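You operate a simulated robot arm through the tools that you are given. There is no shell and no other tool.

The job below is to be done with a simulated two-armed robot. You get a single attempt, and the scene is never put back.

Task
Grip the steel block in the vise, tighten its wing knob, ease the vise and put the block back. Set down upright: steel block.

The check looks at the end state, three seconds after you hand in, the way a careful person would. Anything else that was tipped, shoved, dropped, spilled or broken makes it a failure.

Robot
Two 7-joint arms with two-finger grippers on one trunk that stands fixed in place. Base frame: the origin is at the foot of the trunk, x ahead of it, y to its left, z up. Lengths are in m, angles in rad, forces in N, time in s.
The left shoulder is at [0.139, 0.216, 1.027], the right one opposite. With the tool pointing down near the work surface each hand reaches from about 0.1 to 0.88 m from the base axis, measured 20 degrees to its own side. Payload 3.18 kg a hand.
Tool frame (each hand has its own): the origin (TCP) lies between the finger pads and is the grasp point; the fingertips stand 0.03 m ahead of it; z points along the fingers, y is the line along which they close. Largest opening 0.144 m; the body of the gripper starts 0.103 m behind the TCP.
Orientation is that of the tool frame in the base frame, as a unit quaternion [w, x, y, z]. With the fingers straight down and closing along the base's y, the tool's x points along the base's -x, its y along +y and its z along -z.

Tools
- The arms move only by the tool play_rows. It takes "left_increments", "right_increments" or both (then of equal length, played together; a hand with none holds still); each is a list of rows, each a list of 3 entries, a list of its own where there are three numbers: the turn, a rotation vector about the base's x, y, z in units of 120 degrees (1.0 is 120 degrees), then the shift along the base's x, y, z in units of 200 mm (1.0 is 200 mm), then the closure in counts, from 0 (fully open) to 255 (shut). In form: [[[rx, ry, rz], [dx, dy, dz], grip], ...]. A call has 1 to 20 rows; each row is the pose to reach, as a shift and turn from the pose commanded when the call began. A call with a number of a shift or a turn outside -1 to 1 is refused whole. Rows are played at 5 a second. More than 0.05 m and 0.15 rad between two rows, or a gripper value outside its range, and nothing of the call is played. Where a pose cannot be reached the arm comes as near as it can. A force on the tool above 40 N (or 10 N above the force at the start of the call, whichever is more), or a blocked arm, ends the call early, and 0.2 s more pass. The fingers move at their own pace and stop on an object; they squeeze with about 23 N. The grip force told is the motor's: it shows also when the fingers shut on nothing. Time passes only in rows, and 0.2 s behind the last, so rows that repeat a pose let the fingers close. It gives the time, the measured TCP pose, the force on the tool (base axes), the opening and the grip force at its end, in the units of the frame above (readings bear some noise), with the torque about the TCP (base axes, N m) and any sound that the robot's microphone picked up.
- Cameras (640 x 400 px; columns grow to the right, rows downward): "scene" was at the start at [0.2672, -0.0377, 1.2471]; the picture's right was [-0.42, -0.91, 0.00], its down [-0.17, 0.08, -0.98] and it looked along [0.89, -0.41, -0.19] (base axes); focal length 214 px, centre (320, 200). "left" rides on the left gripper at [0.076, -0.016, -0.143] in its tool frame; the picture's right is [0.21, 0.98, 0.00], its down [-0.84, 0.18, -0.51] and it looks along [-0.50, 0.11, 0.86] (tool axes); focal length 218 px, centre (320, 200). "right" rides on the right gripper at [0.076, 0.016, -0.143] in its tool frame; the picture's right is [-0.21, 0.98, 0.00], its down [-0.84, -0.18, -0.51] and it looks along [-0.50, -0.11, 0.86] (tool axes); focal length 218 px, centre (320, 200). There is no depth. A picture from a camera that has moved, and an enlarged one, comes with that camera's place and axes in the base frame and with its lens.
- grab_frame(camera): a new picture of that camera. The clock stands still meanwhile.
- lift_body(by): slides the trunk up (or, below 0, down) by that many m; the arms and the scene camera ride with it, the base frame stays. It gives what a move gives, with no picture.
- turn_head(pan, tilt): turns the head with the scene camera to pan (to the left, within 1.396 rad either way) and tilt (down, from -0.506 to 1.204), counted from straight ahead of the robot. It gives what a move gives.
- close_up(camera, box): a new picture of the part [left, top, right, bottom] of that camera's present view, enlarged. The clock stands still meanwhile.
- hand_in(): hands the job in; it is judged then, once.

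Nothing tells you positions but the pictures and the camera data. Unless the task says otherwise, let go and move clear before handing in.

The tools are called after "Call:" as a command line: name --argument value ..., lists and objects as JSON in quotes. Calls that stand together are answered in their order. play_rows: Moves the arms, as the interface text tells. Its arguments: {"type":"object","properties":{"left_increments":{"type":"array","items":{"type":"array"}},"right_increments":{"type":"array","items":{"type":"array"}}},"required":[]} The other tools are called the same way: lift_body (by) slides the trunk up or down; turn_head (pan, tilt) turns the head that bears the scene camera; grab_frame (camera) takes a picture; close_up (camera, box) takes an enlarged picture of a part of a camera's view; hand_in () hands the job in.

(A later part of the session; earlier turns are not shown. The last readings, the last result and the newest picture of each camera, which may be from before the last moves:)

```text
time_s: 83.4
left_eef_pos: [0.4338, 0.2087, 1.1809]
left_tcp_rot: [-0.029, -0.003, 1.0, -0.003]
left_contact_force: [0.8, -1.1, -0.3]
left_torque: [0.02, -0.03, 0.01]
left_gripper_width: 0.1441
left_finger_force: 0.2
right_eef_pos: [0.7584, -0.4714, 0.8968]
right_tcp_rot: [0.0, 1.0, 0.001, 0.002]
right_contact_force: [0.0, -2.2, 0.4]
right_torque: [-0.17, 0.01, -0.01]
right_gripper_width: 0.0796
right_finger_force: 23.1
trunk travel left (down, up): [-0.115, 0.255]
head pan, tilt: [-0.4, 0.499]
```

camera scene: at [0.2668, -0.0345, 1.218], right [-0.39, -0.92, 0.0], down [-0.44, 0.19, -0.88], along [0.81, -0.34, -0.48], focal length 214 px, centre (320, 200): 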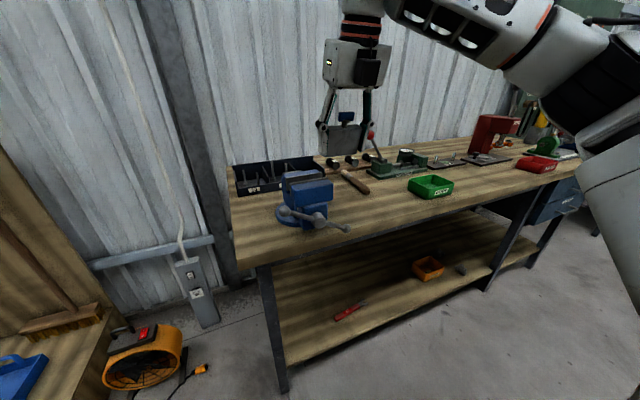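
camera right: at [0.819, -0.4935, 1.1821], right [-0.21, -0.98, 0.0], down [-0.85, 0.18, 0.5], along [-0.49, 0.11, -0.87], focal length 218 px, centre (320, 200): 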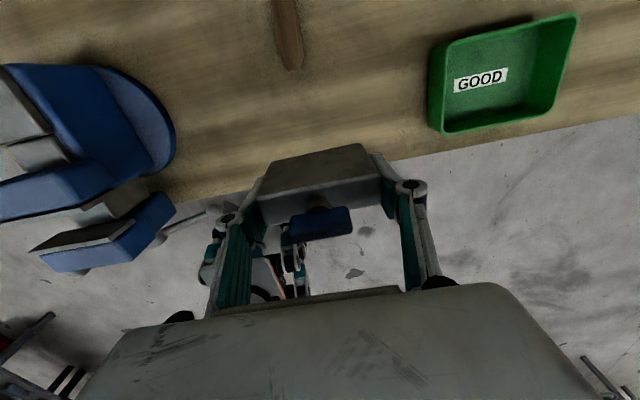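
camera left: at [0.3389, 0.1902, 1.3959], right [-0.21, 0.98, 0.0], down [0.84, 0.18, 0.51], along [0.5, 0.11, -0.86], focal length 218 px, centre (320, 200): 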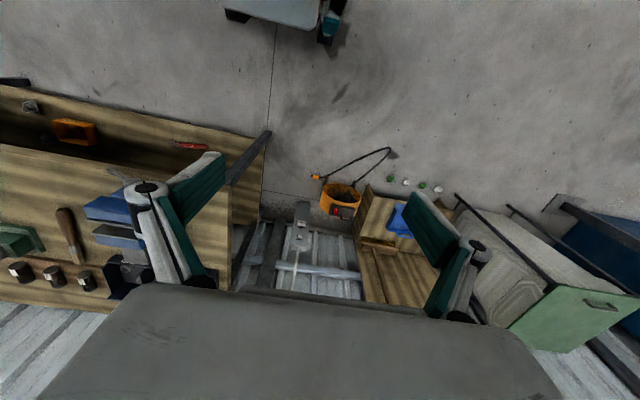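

The weight has gone onto the bench. I'll settle it a hair more and open the fingers.

Call:
play_rows --right_increments '[[[0, 0, 0], [0, 0, -0.008], 255], [[0, 0, 0], [0, 0, -0.008], 105], [[0, 0, 0], [0, 0, -0.008], 90], [[0, 0, 0], [0, 0, -0.008], 60], [[0, 0, 0], [0, 0, -0.008], 60]]'

Call:
close_up --camera "right" --box '[200, 100, 440, 250]'

Call:
close_up --camera "scene" --box '[340, 140, 420, 210]'

```text
time_s: 84.6
left_eef_pos: [0.4348, 0.2073, 1.1829]
left_tcp_rot: [-0.03, -0.003, 1.0, -0.003]
left_contact_force: [0.4, 0.6, -0.3]
left_torque: [0.01, 0.0, 0.05]
left_gripper_width: 0.1442
left_finger_force: 0.0
right_eef_pos: [0.7597, -0.4702, 0.8954]
right_tcp_rot: [0.0, 1.0, 0.0, 0.001]
right_contact_force: [-0.2, 0.1, -0.2]
right_torque: [-0.04, -0.01, 0.0]
right_gripper_width: 0.1101
right_finger_force: 0.0
trunk travel left (down, up): [-0.115, 0.255]
head pan, tilt: [-0.4, 0.499]
```

```text
2.67 times, centred on (320, 175) of right
camera zoom: at [0.8337, -0.4883, 1.0379], right [-0.21, -0.98, 0.0], down [-0.84, 0.18, 0.51], along [-0.49, 0.11, -0.86], focal length 582 px, centre (320, 267)
```

zoom: 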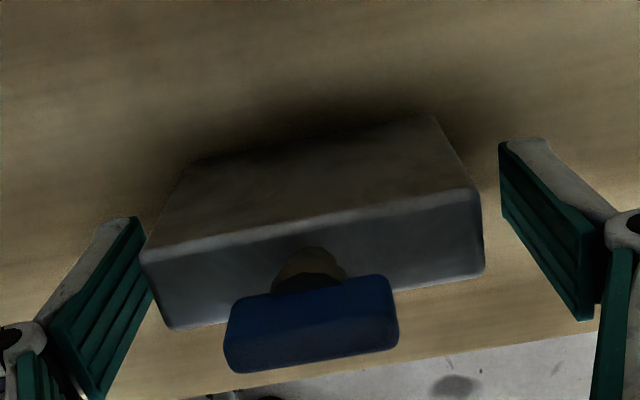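

```text
5.71 times, centred on (380, 175) of scene
camera zoom: at [0.2664, -0.0343, 1.2182], right [-0.39, -0.92, 0.0], down [-0.44, 0.19, -0.88], along [0.81, -0.34, -0.48], focal length 1226 px, centre (-23, 343)
```

zoom: 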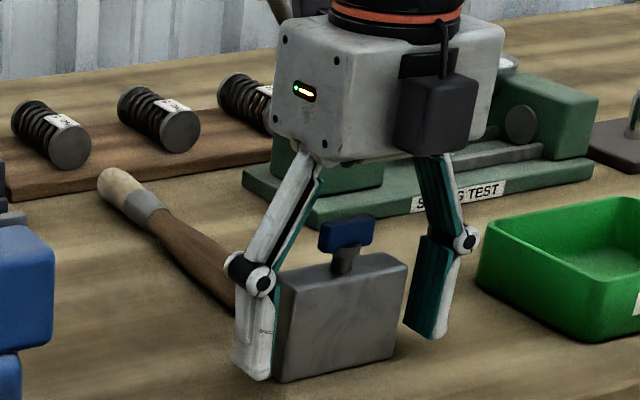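

The block stands upright on its spot. I'll now tilt the open gripper to 45° around it and reposition for the new grip.

Call:
play_rows --right_increments '[[[0, -0.0625, 0], [-0.01, 0, 0.02], 60], [[0, -0.125, 0], [-0.02, 0, 0.04], 60], [[0, -0.1875, 0], [-0.03, 0, 0.06], 60], [[0, -0.25, 0], [-0.04, 0, 0.075], 60], [[0, -0.3125, 0], [-0.05, 0, 0.085], 60], [[0, -0.375, 0], [-0.06, 0, 0.093], 60], [[0, -0.375, 0], [-0.06, 0, 0.093], 60]]'

Call:
close_up --camera "scene" --box '[320, 120, 440, 210]'

Call:
close_up --camera "right" --box '[200, 100, 440, 250]'

```text
time_s: 86.2
left_eef_pos: [0.4347, 0.2077, 1.1807]
left_tcp_rot: [-0.03, -0.003, 1.0, -0.003]
left_contact_force: [-0.8, 0.4, -0.2]
left_torque: [-0.01, 0.0, -0.03]
left_gripper_width: 0.1438
left_finger_force: 0.0
right_eef_pos: [0.7457, -0.4711, 0.9142]
right_tcp_rot: [-0.001, 0.923, 0.001, 0.385]
right_contact_force: [0.3, 0.0, -0.7]
right_torque: [-0.03, -0.01, -0.01]
right_gripper_width: 0.1101
right_finger_force: 0.2
trunk travel left (down, up): [-0.115, 0.255]
head pan, tilt: [-0.4, 0.499]
```

```text
4.44 times, centred on (380, 165) of scene
camera zoom: at [0.2664, -0.0342, 1.2181], right [-0.39, -0.92, 0.0], down [-0.44, 0.19, -0.88], along [0.81, -0.34, -0.48], focal length 953 px, centre (53, 356)
```

zoom: 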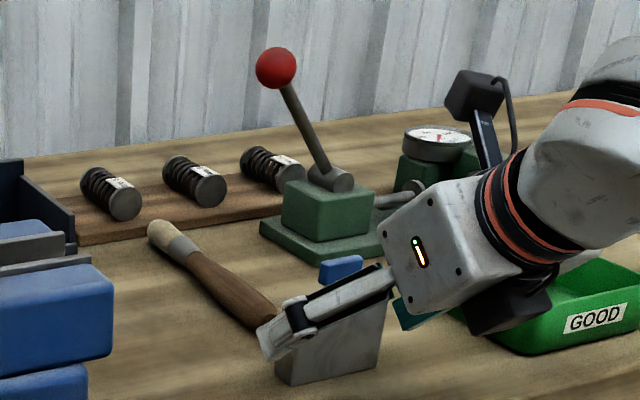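

```text
2.67 times, centred on (320, 175) of right
camera zoom: at [0.6976, -0.4876, 1.0681], right [-0.15, -0.98, -0.15], down [-0.95, 0.18, -0.24], along [0.26, 0.11, -0.96], focal length 582 px, centre (320, 267)
```

zoom: 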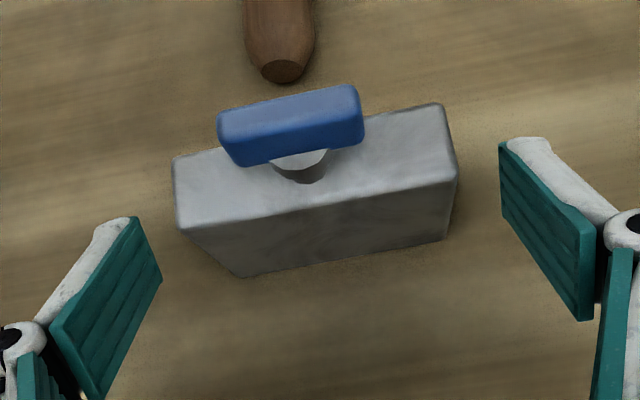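

Call:
play_rows --right_increments '[[[0, 0, 0], [0.01, 0, -0.005], 60], [[0, 0, 0], [0.01, 0, -0.005], 130], [[0, 0, 0], [0.01, 0, -0.005], 255], [[0, 0, 0], [0.01, 0, -0.005], 255], [[0, 0, 0], [0.01, 0, -0.005], 255]]'

Call:
close_up --camera "right" --box '[200, 100, 440, 250]'

Call:
close_up --camera "scene" --box '[320, 120, 440, 210]'

```text
time_s: 87.4
left_eef_pos: [0.4347, 0.2072, 1.181]
left_tcp_rot: [-0.03, -0.002, 1.0, -0.002]
left_contact_force: [0.7, -0.6, 0.9]
left_torque: [0.0, -0.01, 0.0]
left_gripper_width: 0.144
left_finger_force: 0.0
right_eef_pos: [0.7488, -0.471, 0.9143]
right_tcp_rot: [0.0, 0.923, 0.001, 0.384]
right_contact_force: [0.8, -0.2, -0.7]
right_torque: [-0.13, -0.05, 0.01]
right_gripper_width: 0.0799
right_finger_force: 22.8
trunk travel left (down, up): [-0.115, 0.255]
head pan, tilt: [-0.4, 0.499]
```

```text
2.67 times, centred on (320, 175) of right
camera zoom: at [0.7003, -0.4878, 1.0676], right [-0.15, -0.98, -0.15], down [-0.95, 0.18, -0.24], along [0.26, 0.11, -0.96], focal length 582 px, centre (320, 267)
```

zoom: 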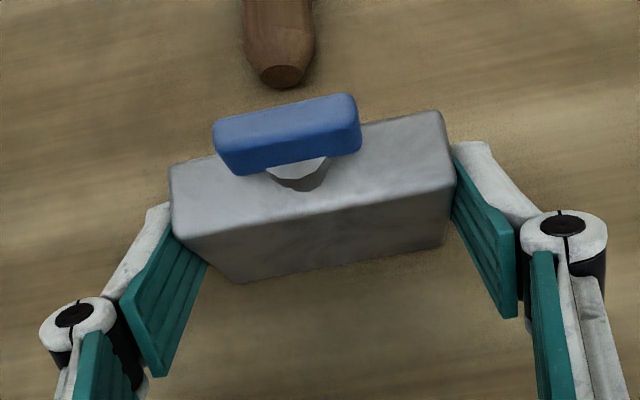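

```text
4.44 times, centred on (380, 165) of scene
camera zoom: at [0.2665, -0.0343, 1.2181], right [-0.39, -0.92, 0.0], down [-0.44, 0.19, -0.88], along [0.81, -0.34, -0.48], focal length 953 px, centre (53, 356)
```

zoom: 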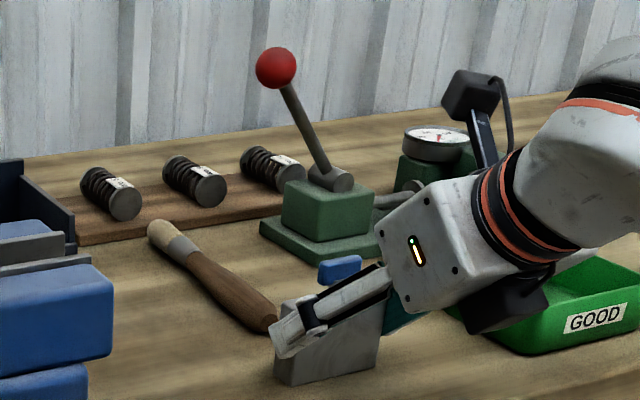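

The block is gripped at 45° tilt. I'll lift and carry it over to the vise.

Call:
play_rows --right_increments '[[[0, 0, 0], [0, 0, 0.08], 255], [[0, 0, 0], [0, 0, 0.25], 255], [[0, 0, 0], [-0.05, 0.05, 0.45], 255], [[0, 0, 0], [-0.15, 0.15, 0.62], 255], [[0, 0, 0], [-0.25, 0.3, 0.78], 255], [[0, 0, 0], [-0.3, 0.45, 0.95], 255], [[0, 0, 0], [-0.3, 0.45, 0.95], 255]]'

Call:
play_rows --right_increments '[[[0, 0, 0], [0, 0.18, 0.02], 255], [[0, 0, 0], [0, 0.36, 0.04], 255], [[0, 0, 0], [0.05, 0.54, 0.04], 255], [[0, 0, 0], [0.12, 0.72, 0.04], 255], [[0, 0, 0], [0.2, 0.88, 0.04], 255], [[0, 0, 0], [0.2, 0.88, 0.04], 255]]'

Call:
grab_frame --camera "right"

Call:
close_up --camera "scene" --box '[240, 60, 400, 240]'

```text
time_s: 89.0
left_eef_pos: [0.4354, 0.2068, 1.1798]
left_tcp_rot: [-0.031, -0.003, 1.0, -0.001]
left_contact_force: [0.0, 0.2, -0.6]
left_torque: [0.01, 0.02, 0.01]
left_gripper_width: 0.1438
left_finger_force: 0.0
right_eef_pos: [0.6877, -0.3802, 1.1013]
right_tcp_rot: [0.0, 0.924, 0.0, 0.383]
right_contact_force: [0.7, 0.1, -5.0]
right_torque: [0.03, 0.09, -0.02]
right_gripper_width: 0.0795
right_finger_force: 23.0
trunk travel left (down, up): [-0.115, 0.255]
head pan, tilt: [-0.4, 0.499]
```

```text
time_s: 90.4
left_eef_pos: [0.4341, 0.2064, 1.1818]
left_tcp_rot: [-0.03, -0.003, 1.0, -0.003]
left_contact_force: [-0.6, -0.2, 0.1]
left_torque: [-0.03, 0.0, 0.03]
left_gripper_width: 0.1441
left_finger_force: 0.0
right_eef_pos: [0.7254, -0.2042, 1.1111]
right_tcp_rot: [0.001, 0.923, 0.0, 0.385]
right_contact_force: [-0.4, -1.4, -4.6]
right_torque: [-0.03, 0.09, -0.04]
right_gripper_width: 0.0796
right_finger_force: 23.2
trunk travel left (down, up): [-0.115, 0.255]
head pan, tilt: [-0.4, 0.499]
```

```text
taken
camera right: at [0.6782, -0.2216, 1.2655], right [-0.15, -0.98, -0.15], down [-0.95, 0.18, -0.24], along [0.26, 0.11, -0.96], focal length 218 px, centre (320, 200)
```

right: 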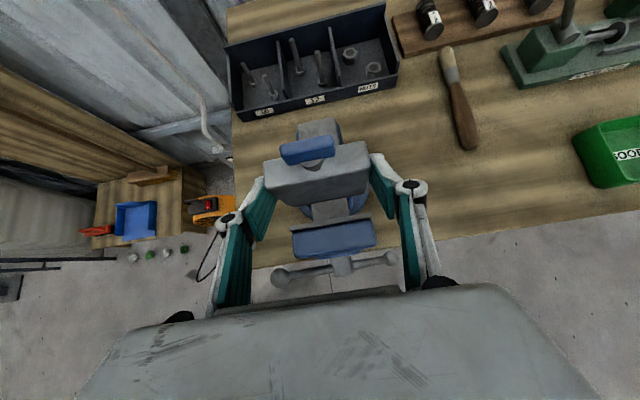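

```text
2.22 times, centred on (320, 150) of scene
camera zoom: at [0.2657, -0.0343, 1.2186], right [-0.39, -0.92, 0.0], down [-0.44, 0.19, -0.88], along [0.81, -0.34, -0.48], focal length 477 px, centre (320, 311)
```

zoom: 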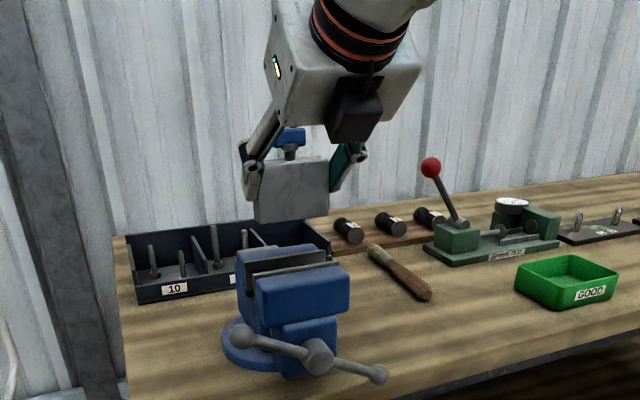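

I'll shift forward slightly so the wrist camera can see the jaw gap clear of the block, to measure the gap relative to the block with the same camera.

Call:
play_rows --right_increments '[[[0, 0, 0], [0.1, 0, 0.0], 255], [[0, 0, 0], [0.2, 0, 0.0], 255], [[0, 0, 0], [0.3, 0, 0.0], 255], [[0, 0, 0], [0.3, 0, 0.0], 255]]'

Call:
close_up --camera "right" --box '[240, 130, 400, 300]'

```text
time_s: 91.4
left_eef_pos: [0.4333, 0.2068, 1.1823]
left_tcp_rot: [-0.03, -0.002, 1.0, -0.003]
left_contact_force: [0.2, -0.8, 0.2]
left_torque: [-0.02, -0.03, 0.04]
left_gripper_width: 0.1439
left_finger_force: 0.0
right_eef_pos: [0.7872, -0.2058, 1.1123]
right_tcp_rot: [0.0, 0.923, -0.001, 0.384]
right_contact_force: [0.0, 0.8, -3.3]
right_torque: [-0.04, 0.08, -0.02]
right_gripper_width: 0.0796
right_finger_force: 23.4
trunk travel left (down, up): [-0.115, 0.255]
head pan, tilt: [-0.4, 0.499]
```

```text
2.35 times, centred on (320, 215) of right
camera zoom: at [0.7386, -0.2219, 1.2663], right [-0.15, -0.98, -0.15], down [-0.95, 0.18, -0.24], along [0.26, 0.11, -0.96], focal length 514 px, centre (320, 165)
```

zoom: 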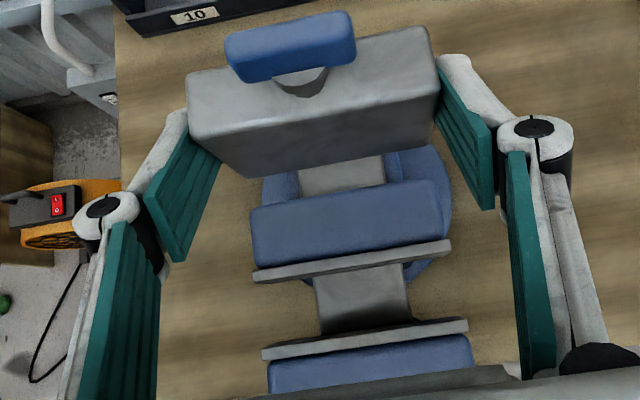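

Call:
close_up --camera "right" --box '[285, 215, 365, 295]'

Call:
close_up --camera "right" --box '[255, 125, 365, 215]'

```text
5.00 times, centred on (325, 255) of right
camera zoom: at [0.7386, -0.2219, 1.2663], right [-0.15, -0.98, -0.15], down [-0.95, 0.18, -0.24], along [0.26, 0.11, -0.96], focal length 1091 px, centre (295, -75)
```

zoom: 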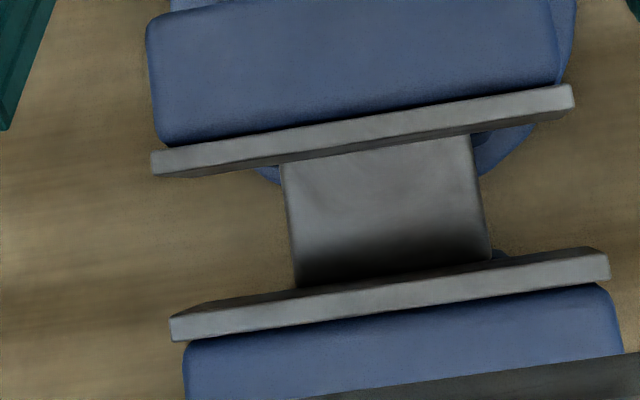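

```text
4.44 times, centred on (310, 170) of right
camera zoom: at [0.7386, -0.2219, 1.2663], right [-0.15, -0.98, -0.15], down [-0.95, 0.18, -0.24], along [0.26, 0.11, -0.96], focal length 970 px, centre (364, 333)
```

zoom: 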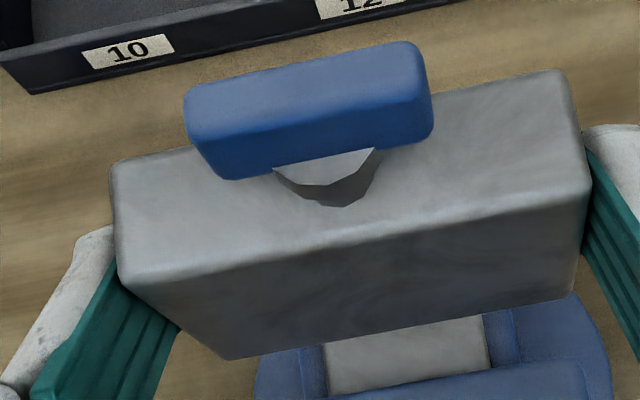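

Call:
close_up --camera "scene" --box '[270, 155, 350, 215]'

Call:
close_up --camera "left" --box '[60, 150, 220, 270]'

```text
6.67 times, centred on (310, 185) of scene
camera zoom: at [0.2657, -0.0341, 1.2186], right [-0.39, -0.92, 0.0], down [-0.44, 0.19, -0.88], along [0.81, -0.34, -0.48], focal length 1430 px, centre (387, 300)
```

zoom: 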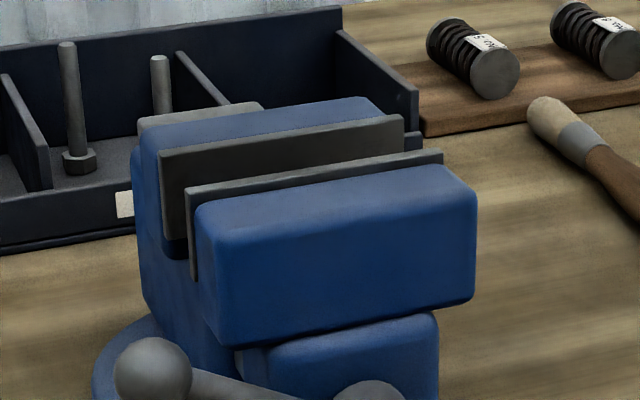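

```text
3.33 times, centred on (140, 210) of left
camera zoom: at [0.3661, 0.1912, 1.3297], right [-0.21, 0.98, 0.01], down [0.87, 0.19, 0.46], along [0.44, 0.1, -0.89], focal length 728 px, centre (920, 167)
```

zoom: 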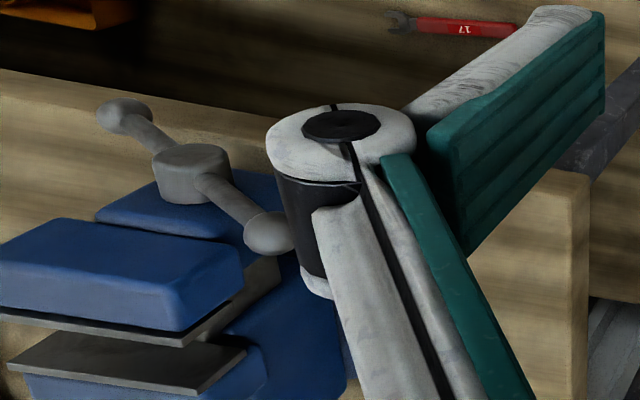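

All views agree once the jaw top is taken as z ≈ 1.0105: gap from x ≈ 0.7205 to 0.755 (centre ≈ 0.738), y centre ≈ -0.2015, slide top ≈ 0.959. With my present deep grip the fingers would hit the jaws before the block rests on the slide, so I'll set the block back down and take a shallower, better-centred grip.

Call:
play_rows --right_increments '[[[0, 0, 0], [-0.12, -0.12, 0], 255], [[0, 0, 0], [-0.24, -0.28, 0], 255], [[0, 0, 0], [-0.36, -0.44, 0], 255], [[0, 0, 0], [-0.45, -0.6, 0], 255], [[0, 0, 0], [-0.45, -0.78, 0], 255], [[0, 0, 0], [-0.45, -0.92, -0.02], 255], [[0, 0, 0], [-0.45, -0.92, -0.02], 255]]'

Call:
play_rows --right_increments '[[[0, 0, 0], [0.06, -0.12, -0.1], 255], [[0, 0, 0], [0.12, -0.24, -0.25], 255], [[0, 0, 0], [0.18, -0.36, -0.42], 255], [[0, 0, 0], [0.215, -0.405, -0.58], 255], [[0, 0, 0], [0.215, -0.405, -0.75], 255], [[0, 0, 0], [0.215, -0.405, -0.86], 255], [[0, 0, 0], [0.215, -0.405, -0.86], 255]]'

```text
time_s: 93.0
left_eef_pos: [0.4352, 0.2082, 1.1812]
left_tcp_rot: [-0.031, -0.003, 1.0, -0.003]
left_contact_force: [0.3, 0.3, 0.4]
left_torque: [-0.02, 0.0, 0.0]
left_gripper_width: 0.1442
left_finger_force: 0.1
right_eef_pos: [0.6966, -0.389, 1.109]
right_tcp_rot: [0.0, 0.923, -0.001, 0.384]
right_contact_force: [-0.4, 0.5, -3.7]
right_torque: [-0.01, 0.08, -0.04]
right_gripper_width: 0.0798
right_finger_force: 23.3
trunk travel left (down, up): [-0.115, 0.255]
head pan, tilt: [-0.4, 0.499]
```

```text
time_s: 94.6
left_eef_pos: [0.4346, 0.2068, 1.1812]
left_tcp_rot: [-0.03, -0.003, 1.0, -0.002]
left_contact_force: [0.8, 0.3, -0.6]
left_torque: [0.02, -0.02, -0.01]
left_gripper_width: 0.144
left_finger_force: 0.0
right_eef_pos: [0.7429, -0.4702, 0.9369]
right_tcp_rot: [0.0, 0.923, 0.0, 0.384]
right_contact_force: [0.4, 0.2, -4.9]
right_torque: [0.01, 0.09, 0.0]
right_gripper_width: 0.0794
right_finger_force: 23.3
trunk travel left (down, up): [-0.115, 0.255]
head pan, tilt: [-0.4, 0.499]
```

Call:
play_rows --right_increments '[[[0, 0, 0], [-0.005, 0, -0.05], 255], [[0, 0, 0], [-0.01, 0, -0.085], 255], [[0, 0, 0], [-0.01, 0, -0.1], 255], [[0, 0, 0], [-0.01, 0, -0.108], 255], [[0, 0, 0], [-0.01, 0, -0.108], 255]]'

```text
time_s: 95.8
left_eef_pos: [0.4333, 0.2089, 1.1805]
left_tcp_rot: [-0.03, -0.002, 1.0, -0.003]
left_contact_force: [-0.6, -0.6, 0.1]
left_torque: [-0.02, 0.0, -0.02]
left_gripper_width: 0.1438
left_finger_force: 0.1
right_eef_pos: [0.7402, -0.4677, 0.9138]
right_tcp_rot: [0.0, 0.924, 0.001, 0.384]
right_contact_force: [-0.3, 0.3, -3.9]
right_torque: [0.02, 0.05, -0.01]
right_gripper_width: 0.0797
right_finger_force: 22.4
trunk travel left (down, up): [-0.115, 0.255]
head pan, tilt: [-0.4, 0.499]
```

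Call:
play_rows --right_increments '[[[0, 0, 0], [0, -0.01, -0.01], 255], [[0, 0, 0], [0, -0.01, -0.018], 255], [[0, 0, 0], [0, -0.01, -0.018], 255]]'

```text
time_s: 96.6
left_eef_pos: [0.4345, 0.2076, 1.1825]
left_tcp_rot: [-0.029, -0.003, 1.0, -0.002]
left_contact_force: [0.0, 0.7, -1.0]
left_torque: [0.01, -0.02, 0.0]
left_gripper_width: 0.1439
left_finger_force: 0.0
right_eef_pos: [0.7389, -0.4693, 0.9137]
right_tcp_rot: [-0.001, 0.922, 0.001, 0.386]
right_contact_force: [1.8, 3.5, 8.4]
right_torque: [0.61, -0.09, 0.0]
right_gripper_width: 0.0796
right_finger_force: 23.0
trunk travel left (down, up): [-0.115, 0.255]
head pan, tilt: [-0.4, 0.499]
```

It's on the bench. I'll release, raise the TCP about 1 cm and move forward 7 mm for a shallower, centred grip, then check before closing.

Call:
play_rows --right_increments '[[[0, 0, 0], [0, 0, 0], 105], [[0, 0, 0], [0, 0, 0], 85], [[0, 0, 0], [0, 0, 0.0], 60], [[0, 0, 0], [0.02, 0, 0.03], 60], [[0, 0, 0], [0.035, 0, 0.055], 60], [[0, 0, 0], [0.035, 0, 0.055], 60]]'

Call:
close_up --camera "right" --box '[255, 115, 365, 205]'

Call:
close_up --camera "scene" --box '[320, 120, 440, 210]'

```text
time_s: 98.0
left_eef_pos: [0.4351, 0.2084, 1.1817]
left_tcp_rot: [-0.031, -0.003, 1.0, -0.002]
left_contact_force: [-0.5, 0.0, -0.3]
left_torque: [0.01, 0.02, 0.01]
left_gripper_width: 0.1442
left_finger_force: 0.1
right_eef_pos: [0.7457, -0.4723, 0.9213]
right_tcp_rot: [-0.001, 0.924, 0.001, 0.384]
right_contact_force: [-0.6, 0.6, 0.7]
right_torque: [-0.01, 0.02, 0.01]
right_gripper_width: 0.1104
right_finger_force: 0.0
trunk travel left (down, up): [-0.115, 0.255]
head pan, tilt: [-0.4, 0.499]
```

```text
4.44 times, centred on (310, 160) of right
camera zoom: at [0.6983, -0.4887, 1.0748], right [-0.15, -0.98, -0.15], down [-0.95, 0.18, -0.24], along [0.26, 0.11, -0.96], focal length 970 px, centre (364, 378)
```

zoom: 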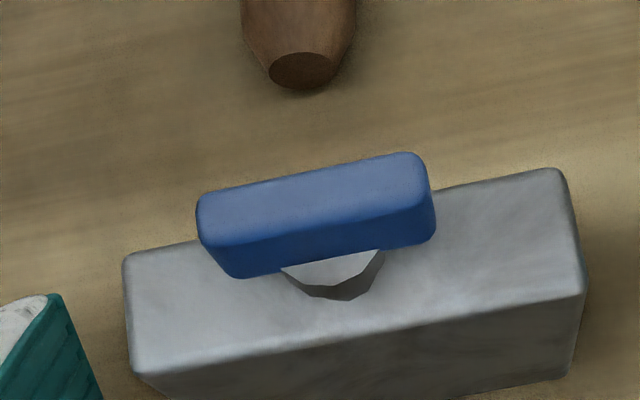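

```text
4.44 times, centred on (380, 165) of scene
camera zoom: at [0.2664, -0.0343, 1.2181], right [-0.39, -0.92, 0.0], down [-0.44, 0.19, -0.88], along [0.81, -0.34, -0.48], focal length 953 px, centre (53, 356)
```

zoom: 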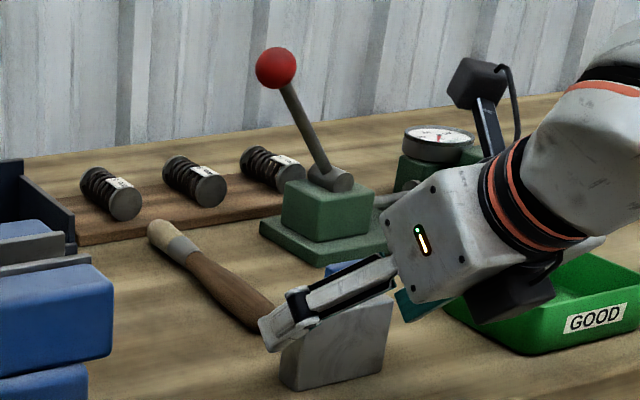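

Call:
play_rows --right_increments '[[[0, 0, 0], [0.005, 0.005, 0.018], 60], [[0, 0, 0], [0.005, 0.005, 0.018], 130], [[0, 0, 0], [0.005, 0.005, 0.018], 255], [[0, 0, 0], [0.005, 0.005, 0.018], 255], [[0, 0, 0], [0.005, 0.005, 0.018], 255]]'

Call:
close_up --camera "scene" --box '[340, 140, 420, 210]'

```text
time_s: 99.2
left_eef_pos: [0.4346, 0.2071, 1.1802]
left_tcp_rot: [-0.03, -0.002, 1.0, -0.003]
left_contact_force: [-1.0, 0.2, 1.0]
left_torque: [-0.02, 0.01, 0.04]
left_gripper_width: 0.1439
left_finger_force: 0.0
right_eef_pos: [0.7464, -0.47, 0.925]
right_tcp_rot: [0.0, 0.924, 0.001, 0.383]
right_contact_force: [-0.6, 0.4, 0.5]
right_torque: [0.04, 0.02, 0.02]
right_gripper_width: 0.0796
right_finger_force: 22.7
trunk travel left (down, up): [-0.115, 0.255]
head pan, tilt: [-0.4, 0.499]
```

```text
5.71 times, centred on (380, 175) of scene
camera zoom: at [0.2662, -0.0342, 1.2182], right [-0.39, -0.92, 0.0], down [-0.44, 0.19, -0.88], along [0.81, -0.34, -0.48], focal length 1226 px, centre (-23, 343)
```

zoom: 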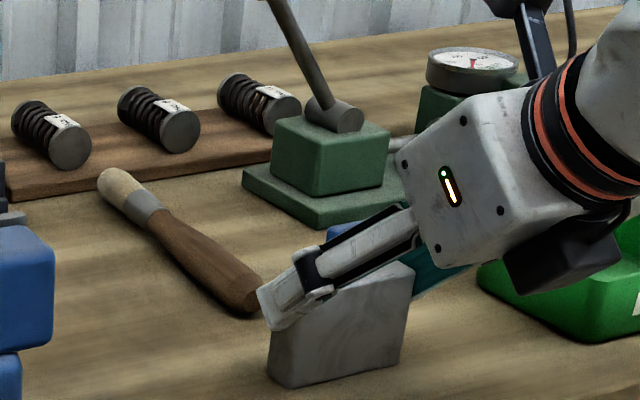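

The shallower grip holds. I'll lift gently and carry it back over the vise gap.

Call:
play_rows --right_increments '[[[0, 0, 0], [0, 0, 0.06], 255], [[0, 0, 0], [0, 0, 0.2], 255], [[0, 0, 0], [-0.05, 0.05, 0.38], 255], [[0, 0, 0], [-0.15, 0.15, 0.55], 255], [[0, 0, 0], [-0.25, 0.3, 0.72], 255], [[0, 0, 0], [-0.3, 0.45, 0.9], 255], [[0, 0, 0], [-0.3, 0.45, 0.95], 255], [[0, 0, 0], [-0.3, 0.45, 0.95], 255]]'

Call:
play_rows --right_increments '[[[0, 0, 0], [0, 0.18, 0], 255], [[0, 0, 0], [0, 0.36, 0], 255], [[0, 0, 0], [0.05, 0.54, 0], 255], [[0, 0, 0], [0.12, 0.72, 0], 255], [[0, 0, 0], [0.19, 0.89, 0], 255], [[0, 0, 0], [0.19, 0.89, 0], 255]]'

Call:
close_up --camera "right" --box '[240, 110, 400, 280]'

Call:
close_up --camera "scene" --box '[260, 90, 370, 220]'

```text
time_s: 101.0
left_eef_pos: [0.4351, 0.2084, 1.1804]
left_tcp_rot: [-0.03, -0.004, 1.0, -0.003]
left_contact_force: [-0.9, 0.9, -0.1]
left_torque: [0.01, -0.01, -0.02]
left_gripper_width: 0.1438
left_finger_force: 0.1
right_eef_pos: [0.6846, -0.3804, 1.1162]
right_tcp_rot: [0.0, 0.923, 0.0, 0.384]
right_contact_force: [-0.5, 0.1, -4.0]
right_torque: [0.02, 0.04, -0.01]
right_gripper_width: 0.0797
right_finger_force: 23.1
trunk travel left (down, up): [-0.115, 0.255]
head pan, tilt: [-0.4, 0.499]
```

```text
time_s: 102.4
left_eef_pos: [0.4341, 0.2073, 1.181]
left_tcp_rot: [-0.03, -0.003, 1.0, -0.003]
left_contact_force: [0.9, 0.5, 0.4]
left_torque: [0.01, -0.02, 0.0]
left_gripper_width: 0.144
left_finger_force: 0.1
right_eef_pos: [0.7241, -0.2045, 1.1151]
right_tcp_rot: [0.001, 0.923, -0.001, 0.384]
right_contact_force: [-0.1, 0.7, -3.9]
right_torque: [0.03, 0.09, -0.02]
right_gripper_width: 0.0799
right_finger_force: 22.7
trunk travel left (down, up): [-0.115, 0.255]
head pan, tilt: [-0.4, 0.499]
```

```text
2.35 times, centred on (320, 195) of right
camera zoom: at [0.6764, -0.2214, 1.2703], right [-0.15, -0.98, -0.15], down [-0.95, 0.18, -0.24], along [0.26, 0.11, -0.96], focal length 514 px, centre (320, 212)
```

zoom: 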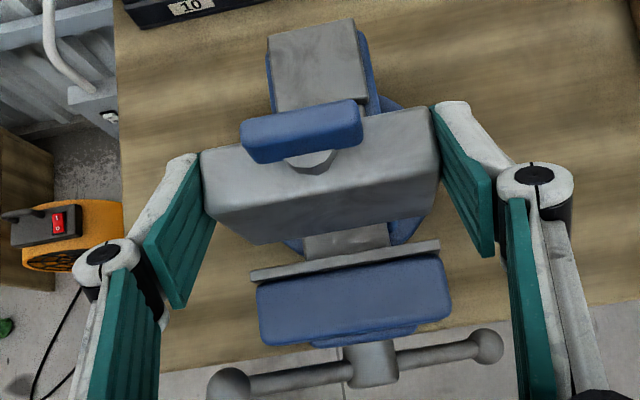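

```text
3.08 times, centred on (315, 155) of scene
camera zoom: at [0.2657, -0.0344, 1.2186], right [-0.39, -0.92, 0.0], down [-0.44, 0.19, -0.88], along [0.81, -0.34, -0.48], focal length 660 px, centre (335, 338)
```

zoom: 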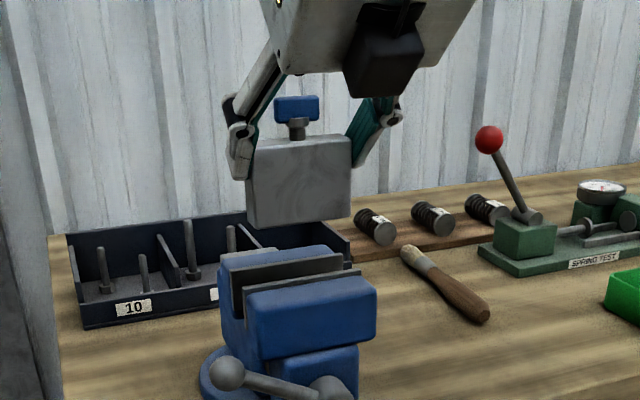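

The block sits over the gap (block centre x ≈ 0.737, gap centre ≈ 0.738). I'll nudge y by 3 mm and lower slowly into the gap.

Call:
play_rows --right_increments '[[[0, 0, 0], [0.003, 0.013, -0.05], 255], [[0, 0, 0], [0.003, 0.013, -0.1], 255], [[0, 0, 0], [0.003, 0.013, -0.15], 255], [[0, 0, 0], [0.003, 0.013, -0.19], 255], [[0, 0, 0], [0.003, 0.013, -0.225], 255], [[0, 0, 0], [0.003, 0.013, -0.225], 255]]'

Call:
close_up --camera "right" --box '[240, 110, 400, 280]'

Call:
close_up --camera "scene" --box '[260, 110, 360, 220]'

```text
time_s: 103.8
left_eef_pos: [0.4352, 0.2077, 1.181]
left_tcp_rot: [-0.031, -0.003, 1.0, -0.002]
left_contact_force: [-0.9, 0.6, 0.0]
left_torque: [-0.02, 0.03, 0.0]
left_gripper_width: 0.1439
left_finger_force: 0.0
right_eef_pos: [0.7261, -0.2005, 1.0692]
right_tcp_rot: [0.0, 0.924, 0.0, 0.383]
right_contact_force: [-0.7, -1.0, -4.4]
right_torque: [0.01, 0.08, -0.01]
right_gripper_width: 0.0795
right_finger_force: 23.4
trunk travel left (down, up): [-0.115, 0.255]
head pan, tilt: [-0.4, 0.499]
```

```text
2.35 times, centred on (320, 195) of right
camera zoom: at [0.6784, -0.2178, 1.2232], right [-0.15, -0.98, -0.15], down [-0.95, 0.18, -0.24], along [0.26, 0.11, -0.96], focal length 514 px, centre (320, 212)
```

zoom: 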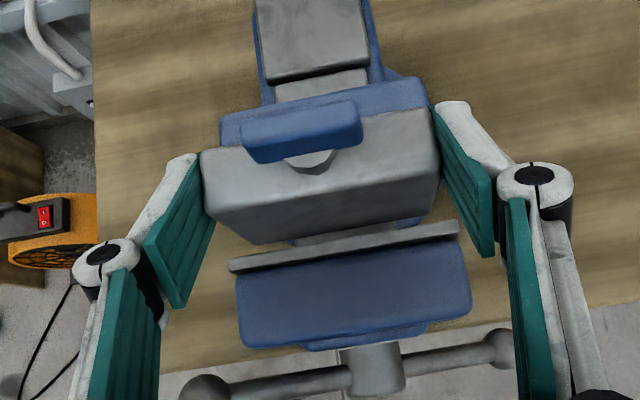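

```text
3.64 times, centred on (310, 165) of scene
camera zoom: at [0.2667, -0.0344, 1.2181], right [-0.39, -0.92, 0.0], down [-0.44, 0.19, -0.88], along [0.81, -0.34, -0.48], focal length 780 px, centre (356, 327)
```

zoom: 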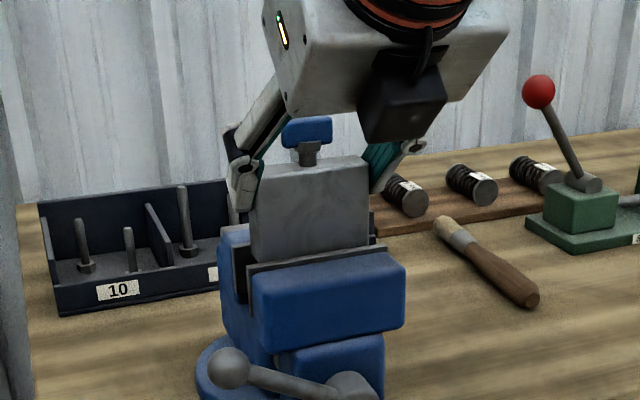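

No contact and the block is entering between the plates. Continuing down slowly.

Call:
play_rows --right_increments '[[[0, 0, 0], [0, 0, -0.04], 255], [[0, 0, 0], [0, 0, -0.08], 255], [[0, 0, 0], [0, 0, -0.12], 255], [[0, 0, 0], [0, 0, -0.145], 255], [[0, 0, 0], [0, 0, -0.145], 255]]'

Call:
close_up --camera "scene" --box '[260, 110, 360, 220]'

Call:
close_up --camera "right" --box '[240, 110, 400, 280]'

```text
time_s: 105.0
left_eef_pos: [0.4351, 0.2065, 1.1817]
left_tcp_rot: [-0.031, -0.003, 1.0, -0.003]
left_contact_force: [1.1, 1.1, -0.9]
left_torque: [-0.03, 0.02, -0.02]
left_gripper_width: 0.1441
left_finger_force: 0.2
right_eef_pos: [0.726, -0.2004, 1.0398]
right_tcp_rot: [0.0, 0.924, 0.001, 0.384]
right_contact_force: [-0.6, -0.9, -4.4]
right_torque: [0.03, 0.08, 0.03]
right_gripper_width: 0.0798
right_finger_force: 22.7
trunk travel left (down, up): [-0.115, 0.255]
head pan, tilt: [-0.4, 0.499]
```

```text
3.64 times, centred on (310, 165) of scene
camera zoom: at [0.2667, -0.0344, 1.2181], right [-0.39, -0.92, 0.0], down [-0.44, 0.19, -0.88], along [0.81, -0.34, -0.48], focal length 780 px, centre (356, 327)
```

zoom: 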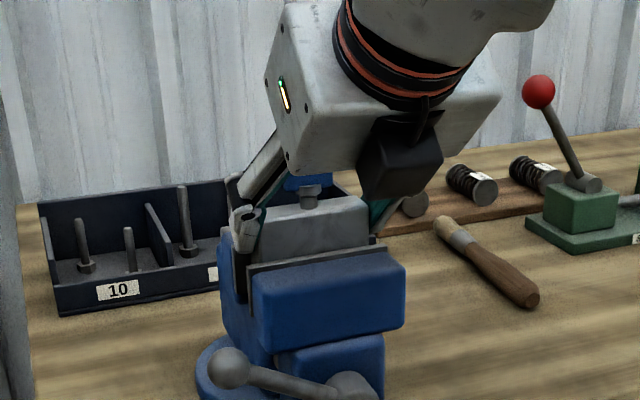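

```text
2.35 times, centred on (320, 195) of right
camera zoom: at [0.6779, -0.2172, 1.1944], right [-0.15, -0.98, -0.15], down [-0.95, 0.18, -0.24], along [0.26, 0.11, -0.96], focal length 514 px, centre (320, 212)
```

zoom: 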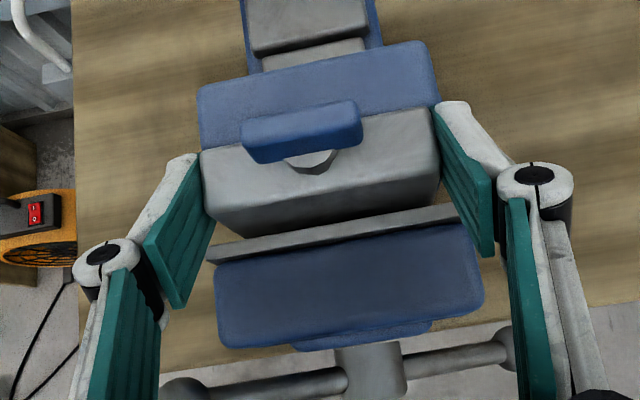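

Call:
play_rows --right_increments '[[[0, 0, 0], [0, 0, -0.015], 255], [[0, 0, 0], [0, 0, -0.03], 255], [[0, 0, 0], [0, 0, -0.042], 255], [[0, 0, 0], [0, 0, -0.05], 255], [[0, 0, 0], [0, 0, -0.05], 255]]'

```text
time_s: 106.2
left_eef_pos: [0.4331, 0.2071, 1.1823]
left_tcp_rot: [-0.029, -0.002, 1.0, -0.003]
left_contact_force: [-1.1, -0.4, 0.3]
left_torque: [-0.01, 0.03, 0.02]
left_gripper_width: 0.144
left_finger_force: 0.0
right_eef_pos: [0.7248, -0.2004, 1.0358]
right_tcp_rot: [-0.001, 0.921, 0.001, 0.389]
right_contact_force: [3.7, -6.2, 18.1]
right_torque: [-0.28, -0.24, 0.0]
right_gripper_width: 0.0799
right_finger_force: 23.0
trunk travel left (down, up): [-0.115, 0.255]
head pan, tilt: [-0.4, 0.499]
```

Call:
close_up --camera "scene" --box '[260, 130, 350, 220]'

Call:
close_up --camera "right" --box '[240, 130, 400, 260]'

Call:
close_up --camera "left" --box '[0, 160, 200, 300]'

```text
4.44 times, centred on (305, 175) of scene
camera zoom: at [0.2646, -0.0345, 1.2191], right [-0.39, -0.92, 0.0], down [-0.44, 0.19, -0.88], along [0.81, -0.34, -0.48], focal length 953 px, centre (387, 311)
```

zoom: 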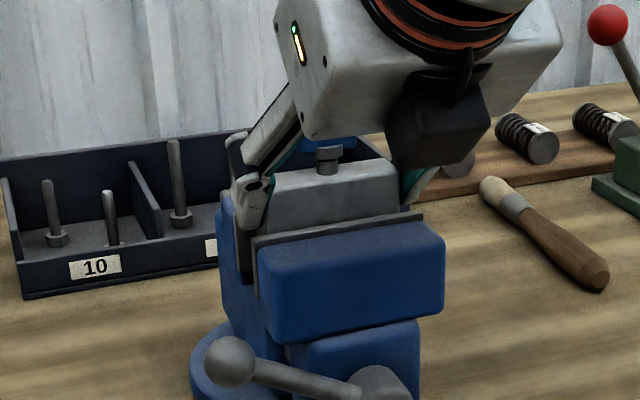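

```text
3.08 times, centred on (320, 195) of right
camera zoom: at [0.6763, -0.2173, 1.1898], right [-0.14, -0.98, -0.15], down [-0.95, 0.18, -0.25], along [0.27, 0.11, -0.96], focal length 672 px, centre (320, 215)
```

zoom: 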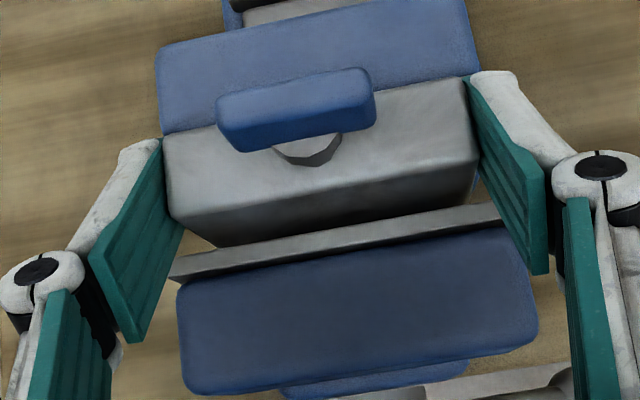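

```text
2.86 times, centred on (100, 230) of left
camera zoom: at [0.3648, 0.1907, 1.3305], right [-0.21, 0.98, 0.01], down [0.87, 0.19, 0.46], along [0.45, 0.1, -0.89], focal length 624 px, centre (949, 114)
```

zoom: 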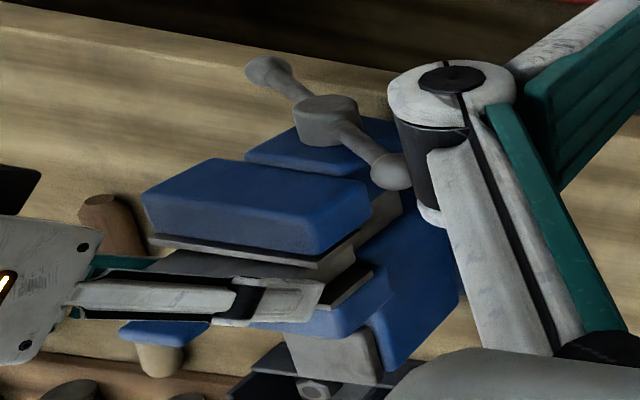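

Contact at TCP z ≈ 1.036 with the block about 45 mm deep in the gap, which is consistent with it resting on the slide. I'll relieve the pressing force and release.

Call:
play_rows --right_increments '[[[0, 0, 0], [0, 0, 0.02], 255], [[0, 0, 0], [0, 0, 0.024], 255], [[0, 0, 0], [0, 0, 0.024], 108], [[0, 0, 0], [0, 0, 0.024], 100], [[0, 0, 0], [0, 0, 0.024], 85], [[0, 0, 0], [0, 0, 0.024], 85]]'

Call:
close_up --camera "scene" --box '[260, 130, 350, 220]'

Call:
close_up --camera "right" --box '[240, 130, 400, 260]'

```text
time_s: 107.6
left_eef_pos: [0.4347, 0.2077, 1.1815]
left_tcp_rot: [-0.03, -0.003, 1.0, -0.003]
left_contact_force: [0.4, -0.5, -0.7]
left_torque: [0.01, -0.04, 0.0]
left_gripper_width: 0.144
left_finger_force: 0.0
right_eef_pos: [0.7265, -0.2016, 1.0359]
right_tcp_rot: [0.0, 0.923, 0.001, 0.384]
right_contact_force: [0.1, -0.1, 0.3]
right_torque: [-0.03, -0.03, 0.0]
right_gripper_width: 0.0959
right_finger_force: 0.0
trunk travel left (down, up): [-0.115, 0.255]
head pan, tilt: [-0.4, 0.499]
```

```text
4.44 times, centred on (305, 175) of scene
camera zoom: at [0.2663, -0.0343, 1.2182], right [-0.39, -0.92, 0.0], down [-0.44, 0.19, -0.88], along [0.81, -0.34, -0.48], focal length 953 px, centre (387, 311)
```

zoom: 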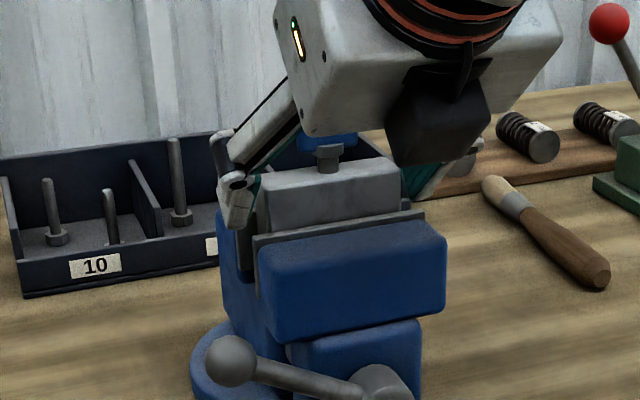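

```text
3.08 times, centred on (320, 195) of right
camera zoom: at [0.6784, -0.2168, 1.1898], right [-0.15, -0.98, -0.15], down [-0.95, 0.18, -0.24], along [0.26, 0.11, -0.96], focal length 672 px, centre (320, 215)
```

zoom: 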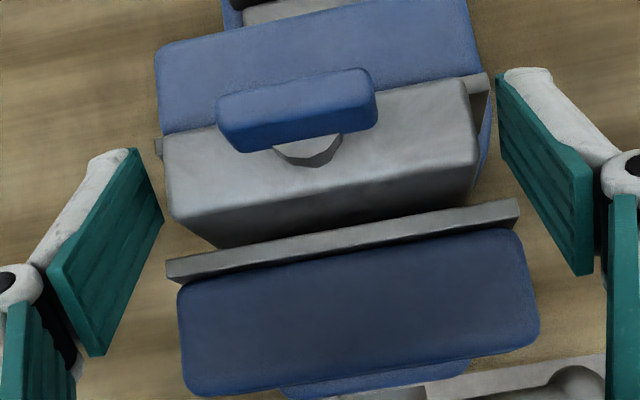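

The block rests upright in the jaws with its knob clear on top. I'll back the hand out along its own axis and look at the handle.

Call:
play_rows --right_increments '[[[0, 0, 0], [-0.07, 0, 0.07], 85], [[0, 0, 0], [-0.17, 0, 0.17], 85], [[0, 0, 0], [-0.3, 0, 0.3], 85], [[0, 0, 0], [-0.42, 0, 0.42], 85], [[0, 0, 0], [-0.42, 0, 0.42], 85]]'

Call:
grab_frame --camera "right"

Call:
close_up --camera "scene" --box '[260, 130, 380, 230]'

```text
time_s: 108.8
left_eef_pos: [0.4349, 0.2077, 1.1798]
left_tcp_rot: [-0.031, -0.003, 1.0, -0.003]
left_contact_force: [-0.6, -1.0, -0.5]
left_torque: [-0.02, 0.03, -0.01]
left_gripper_width: 0.1441
left_finger_force: 0.1
right_eef_pos: [0.6414, -0.1998, 1.1171]
right_tcp_rot: [-0.001, 0.924, 0.0, 0.383]
right_contact_force: [1.0, 0.2, -0.5]
right_torque: [0.0, 0.01, 0.01]
right_gripper_width: 0.0961
right_finger_force: 0.1
trunk travel left (down, up): [-0.115, 0.255]
head pan, tilt: [-0.4, 0.499]
```

```text
taken
camera right: at [0.5946, -0.2172, 1.2719], right [-0.15, -0.98, -0.15], down [-0.95, 0.18, -0.24], along [0.26, 0.11, -0.96], focal length 218 px, centre (320, 200)
```

right: 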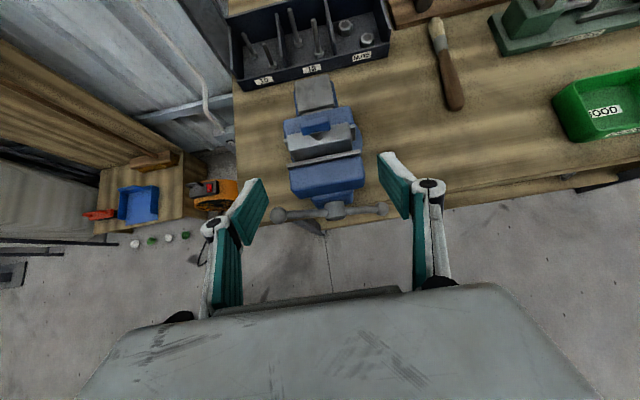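

```text
4.00 times, centred on (320, 180) of scene
camera zoom: at [0.2672, -0.0344, 1.2177], right [-0.39, -0.92, 0.0], down [-0.44, 0.19, -0.88], along [0.81, -0.34, -0.48], focal length 858 px, centre (320, 280)
```

zoom: 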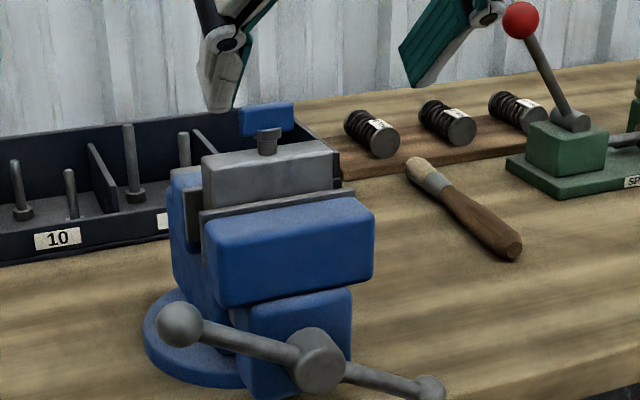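

Call:
close_up --camera "right" --box '[260, 150, 400, 240]'

Call:
close_up --camera "scene" --box '[270, 190, 390, 240]'

```text
4.44 times, centred on (330, 195) of right
camera zoom: at [0.5946, -0.2172, 1.2719], right [-0.15, -0.98, -0.15], down [-0.95, 0.18, -0.24], along [0.26, 0.11, -0.96], focal length 970 px, centre (276, 222)
```

zoom: 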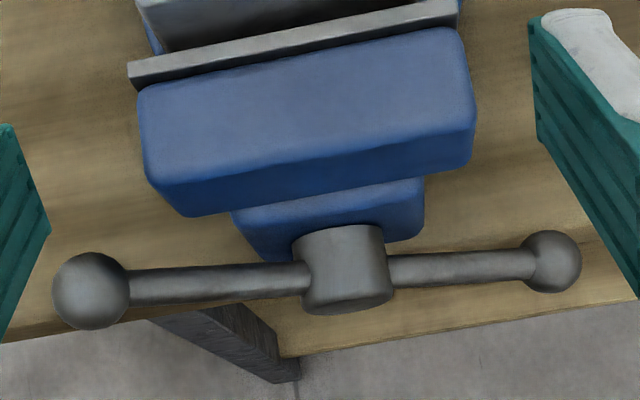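

```text
5.33 times, centred on (330, 215) of scene
camera zoom: at [0.2672, -0.0344, 1.2177], right [-0.39, -0.92, 0.0], down [-0.44, 0.19, -0.88], along [0.81, -0.34, -0.48], focal length 1144 px, centre (267, 120)
```

zoom: 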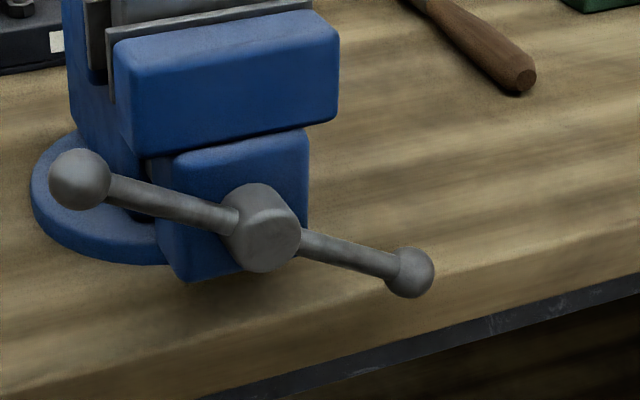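

Handle geometry now: hub axis at y ≈ -0.200, z ≈ 0.922, bar plane x ≈ 0.664, half-length 0.094, left end up by 30°. I'll raise the trunk a bit, close the fingers into a peg pointing nearly horizontally forward and slightly left, and use it to crank the bar clockwise.

Call:
play_rows --right_increments '[[[0, 0, 0], [-0.1, 0, 0], 200], [[0, 0, 0], [-0.25, 0, 0], 255], [[0, 0, 0], [-0.25, 0, 0], 255]]'

Call:
lift_body --by 0.15

Call:
play_rows --right_increments '[[[0.0125, -0.0465, 0.0342], [0, 0, -0.1], 255], [[0.0249, -0.0929, 0.0685], [0, 0, -0.2], 255], [[0.0374, -0.1394, 0.1027], [0, 0, -0.3], 255], [[0.0498, -0.1859, 0.137], [0, 0, -0.4], 255], [[0.0623, -0.2324, 0.1712], [0, 0, -0.5], 255], [[0.0747, -0.2788, 0.2055], [0, 0, -0.6], 255], [[0.0872, -0.3253, 0.2397], [0, 0.0, -0.7], 255], [[0.0872, -0.3253, 0.2397], [0, 0.0, -0.7], 255]]'

```text
time_s: 109.6
left_eef_pos: [0.435, 0.2078, 1.1798]
left_tcp_rot: [-0.031, -0.002, 1.0, -0.004]
left_contact_force: [1.1, 1.2, -0.5]
left_torque: [0.02, 0.05, -0.02]
left_gripper_width: 0.1439
left_finger_force: 0.1
right_eef_pos: [0.5924, -0.1995, 1.1197]
right_tcp_rot: [0.0, 0.924, 0.0, 0.383]
right_contact_force: [0.0, -0.1, 0.3]
right_torque: [-0.02, 0.02, 0.03]
right_gripper_width: 0.0
right_finger_force: 23.0
trunk travel left (down, up): [-0.115, 0.255]
head pan, tilt: [-0.4, 0.499]
```

```text
time_s: 111.3
left_eef_pos: [0.3063, 0.2074, 1.4252]
left_tcp_rot: [0.13, -0.003, 0.992, -0.004]
left_contact_force: [0.2, 0.5, -0.1]
left_torque: [-0.01, 0.04, 0.02]
left_gripper_width: 0.1438
left_finger_force: 0.0
right_eef_pos: [0.5928, -0.1994, 1.2677]
right_tcp_rot: [0.0, 0.924, 0.001, 0.383]
right_contact_force: [-0.2, -0.7, -0.7]
right_torque: [0.0, 0.0, -0.03]
right_gripper_width: 0.0
right_finger_force: 22.8
trunk travel left (down, up): [-0.265, 0.105]
head pan, tilt: [-0.4, 0.499]
```

```text
time_s: 113.1
left_eef_pos: [0.3048, 0.2073, 1.4268]
left_tcp_rot: [0.132, -0.002, 0.991, -0.002]
left_contact_force: [-0.3, -0.3, -0.5]
left_torque: [0.05, 0.04, 0.04]
left_gripper_width: 0.144
left_finger_force: 0.0
right_eef_pos: [0.5905, -0.2408, 1.1945]
right_tcp_rot: [-0.179, 0.721, 0.201, 0.638]
right_contact_force: [0.5, 0.1, 0.1]
right_torque: [-0.01, -0.04, 0.01]
right_gripper_width: 0.0
right_finger_force: 23.1
right hand out of reach, approached as far as the arm can: row 5, 6, 7, 8
trunk travel left (down, up): [-0.265, 0.105]
head pan, tilt: [-0.4, 0.499]
```

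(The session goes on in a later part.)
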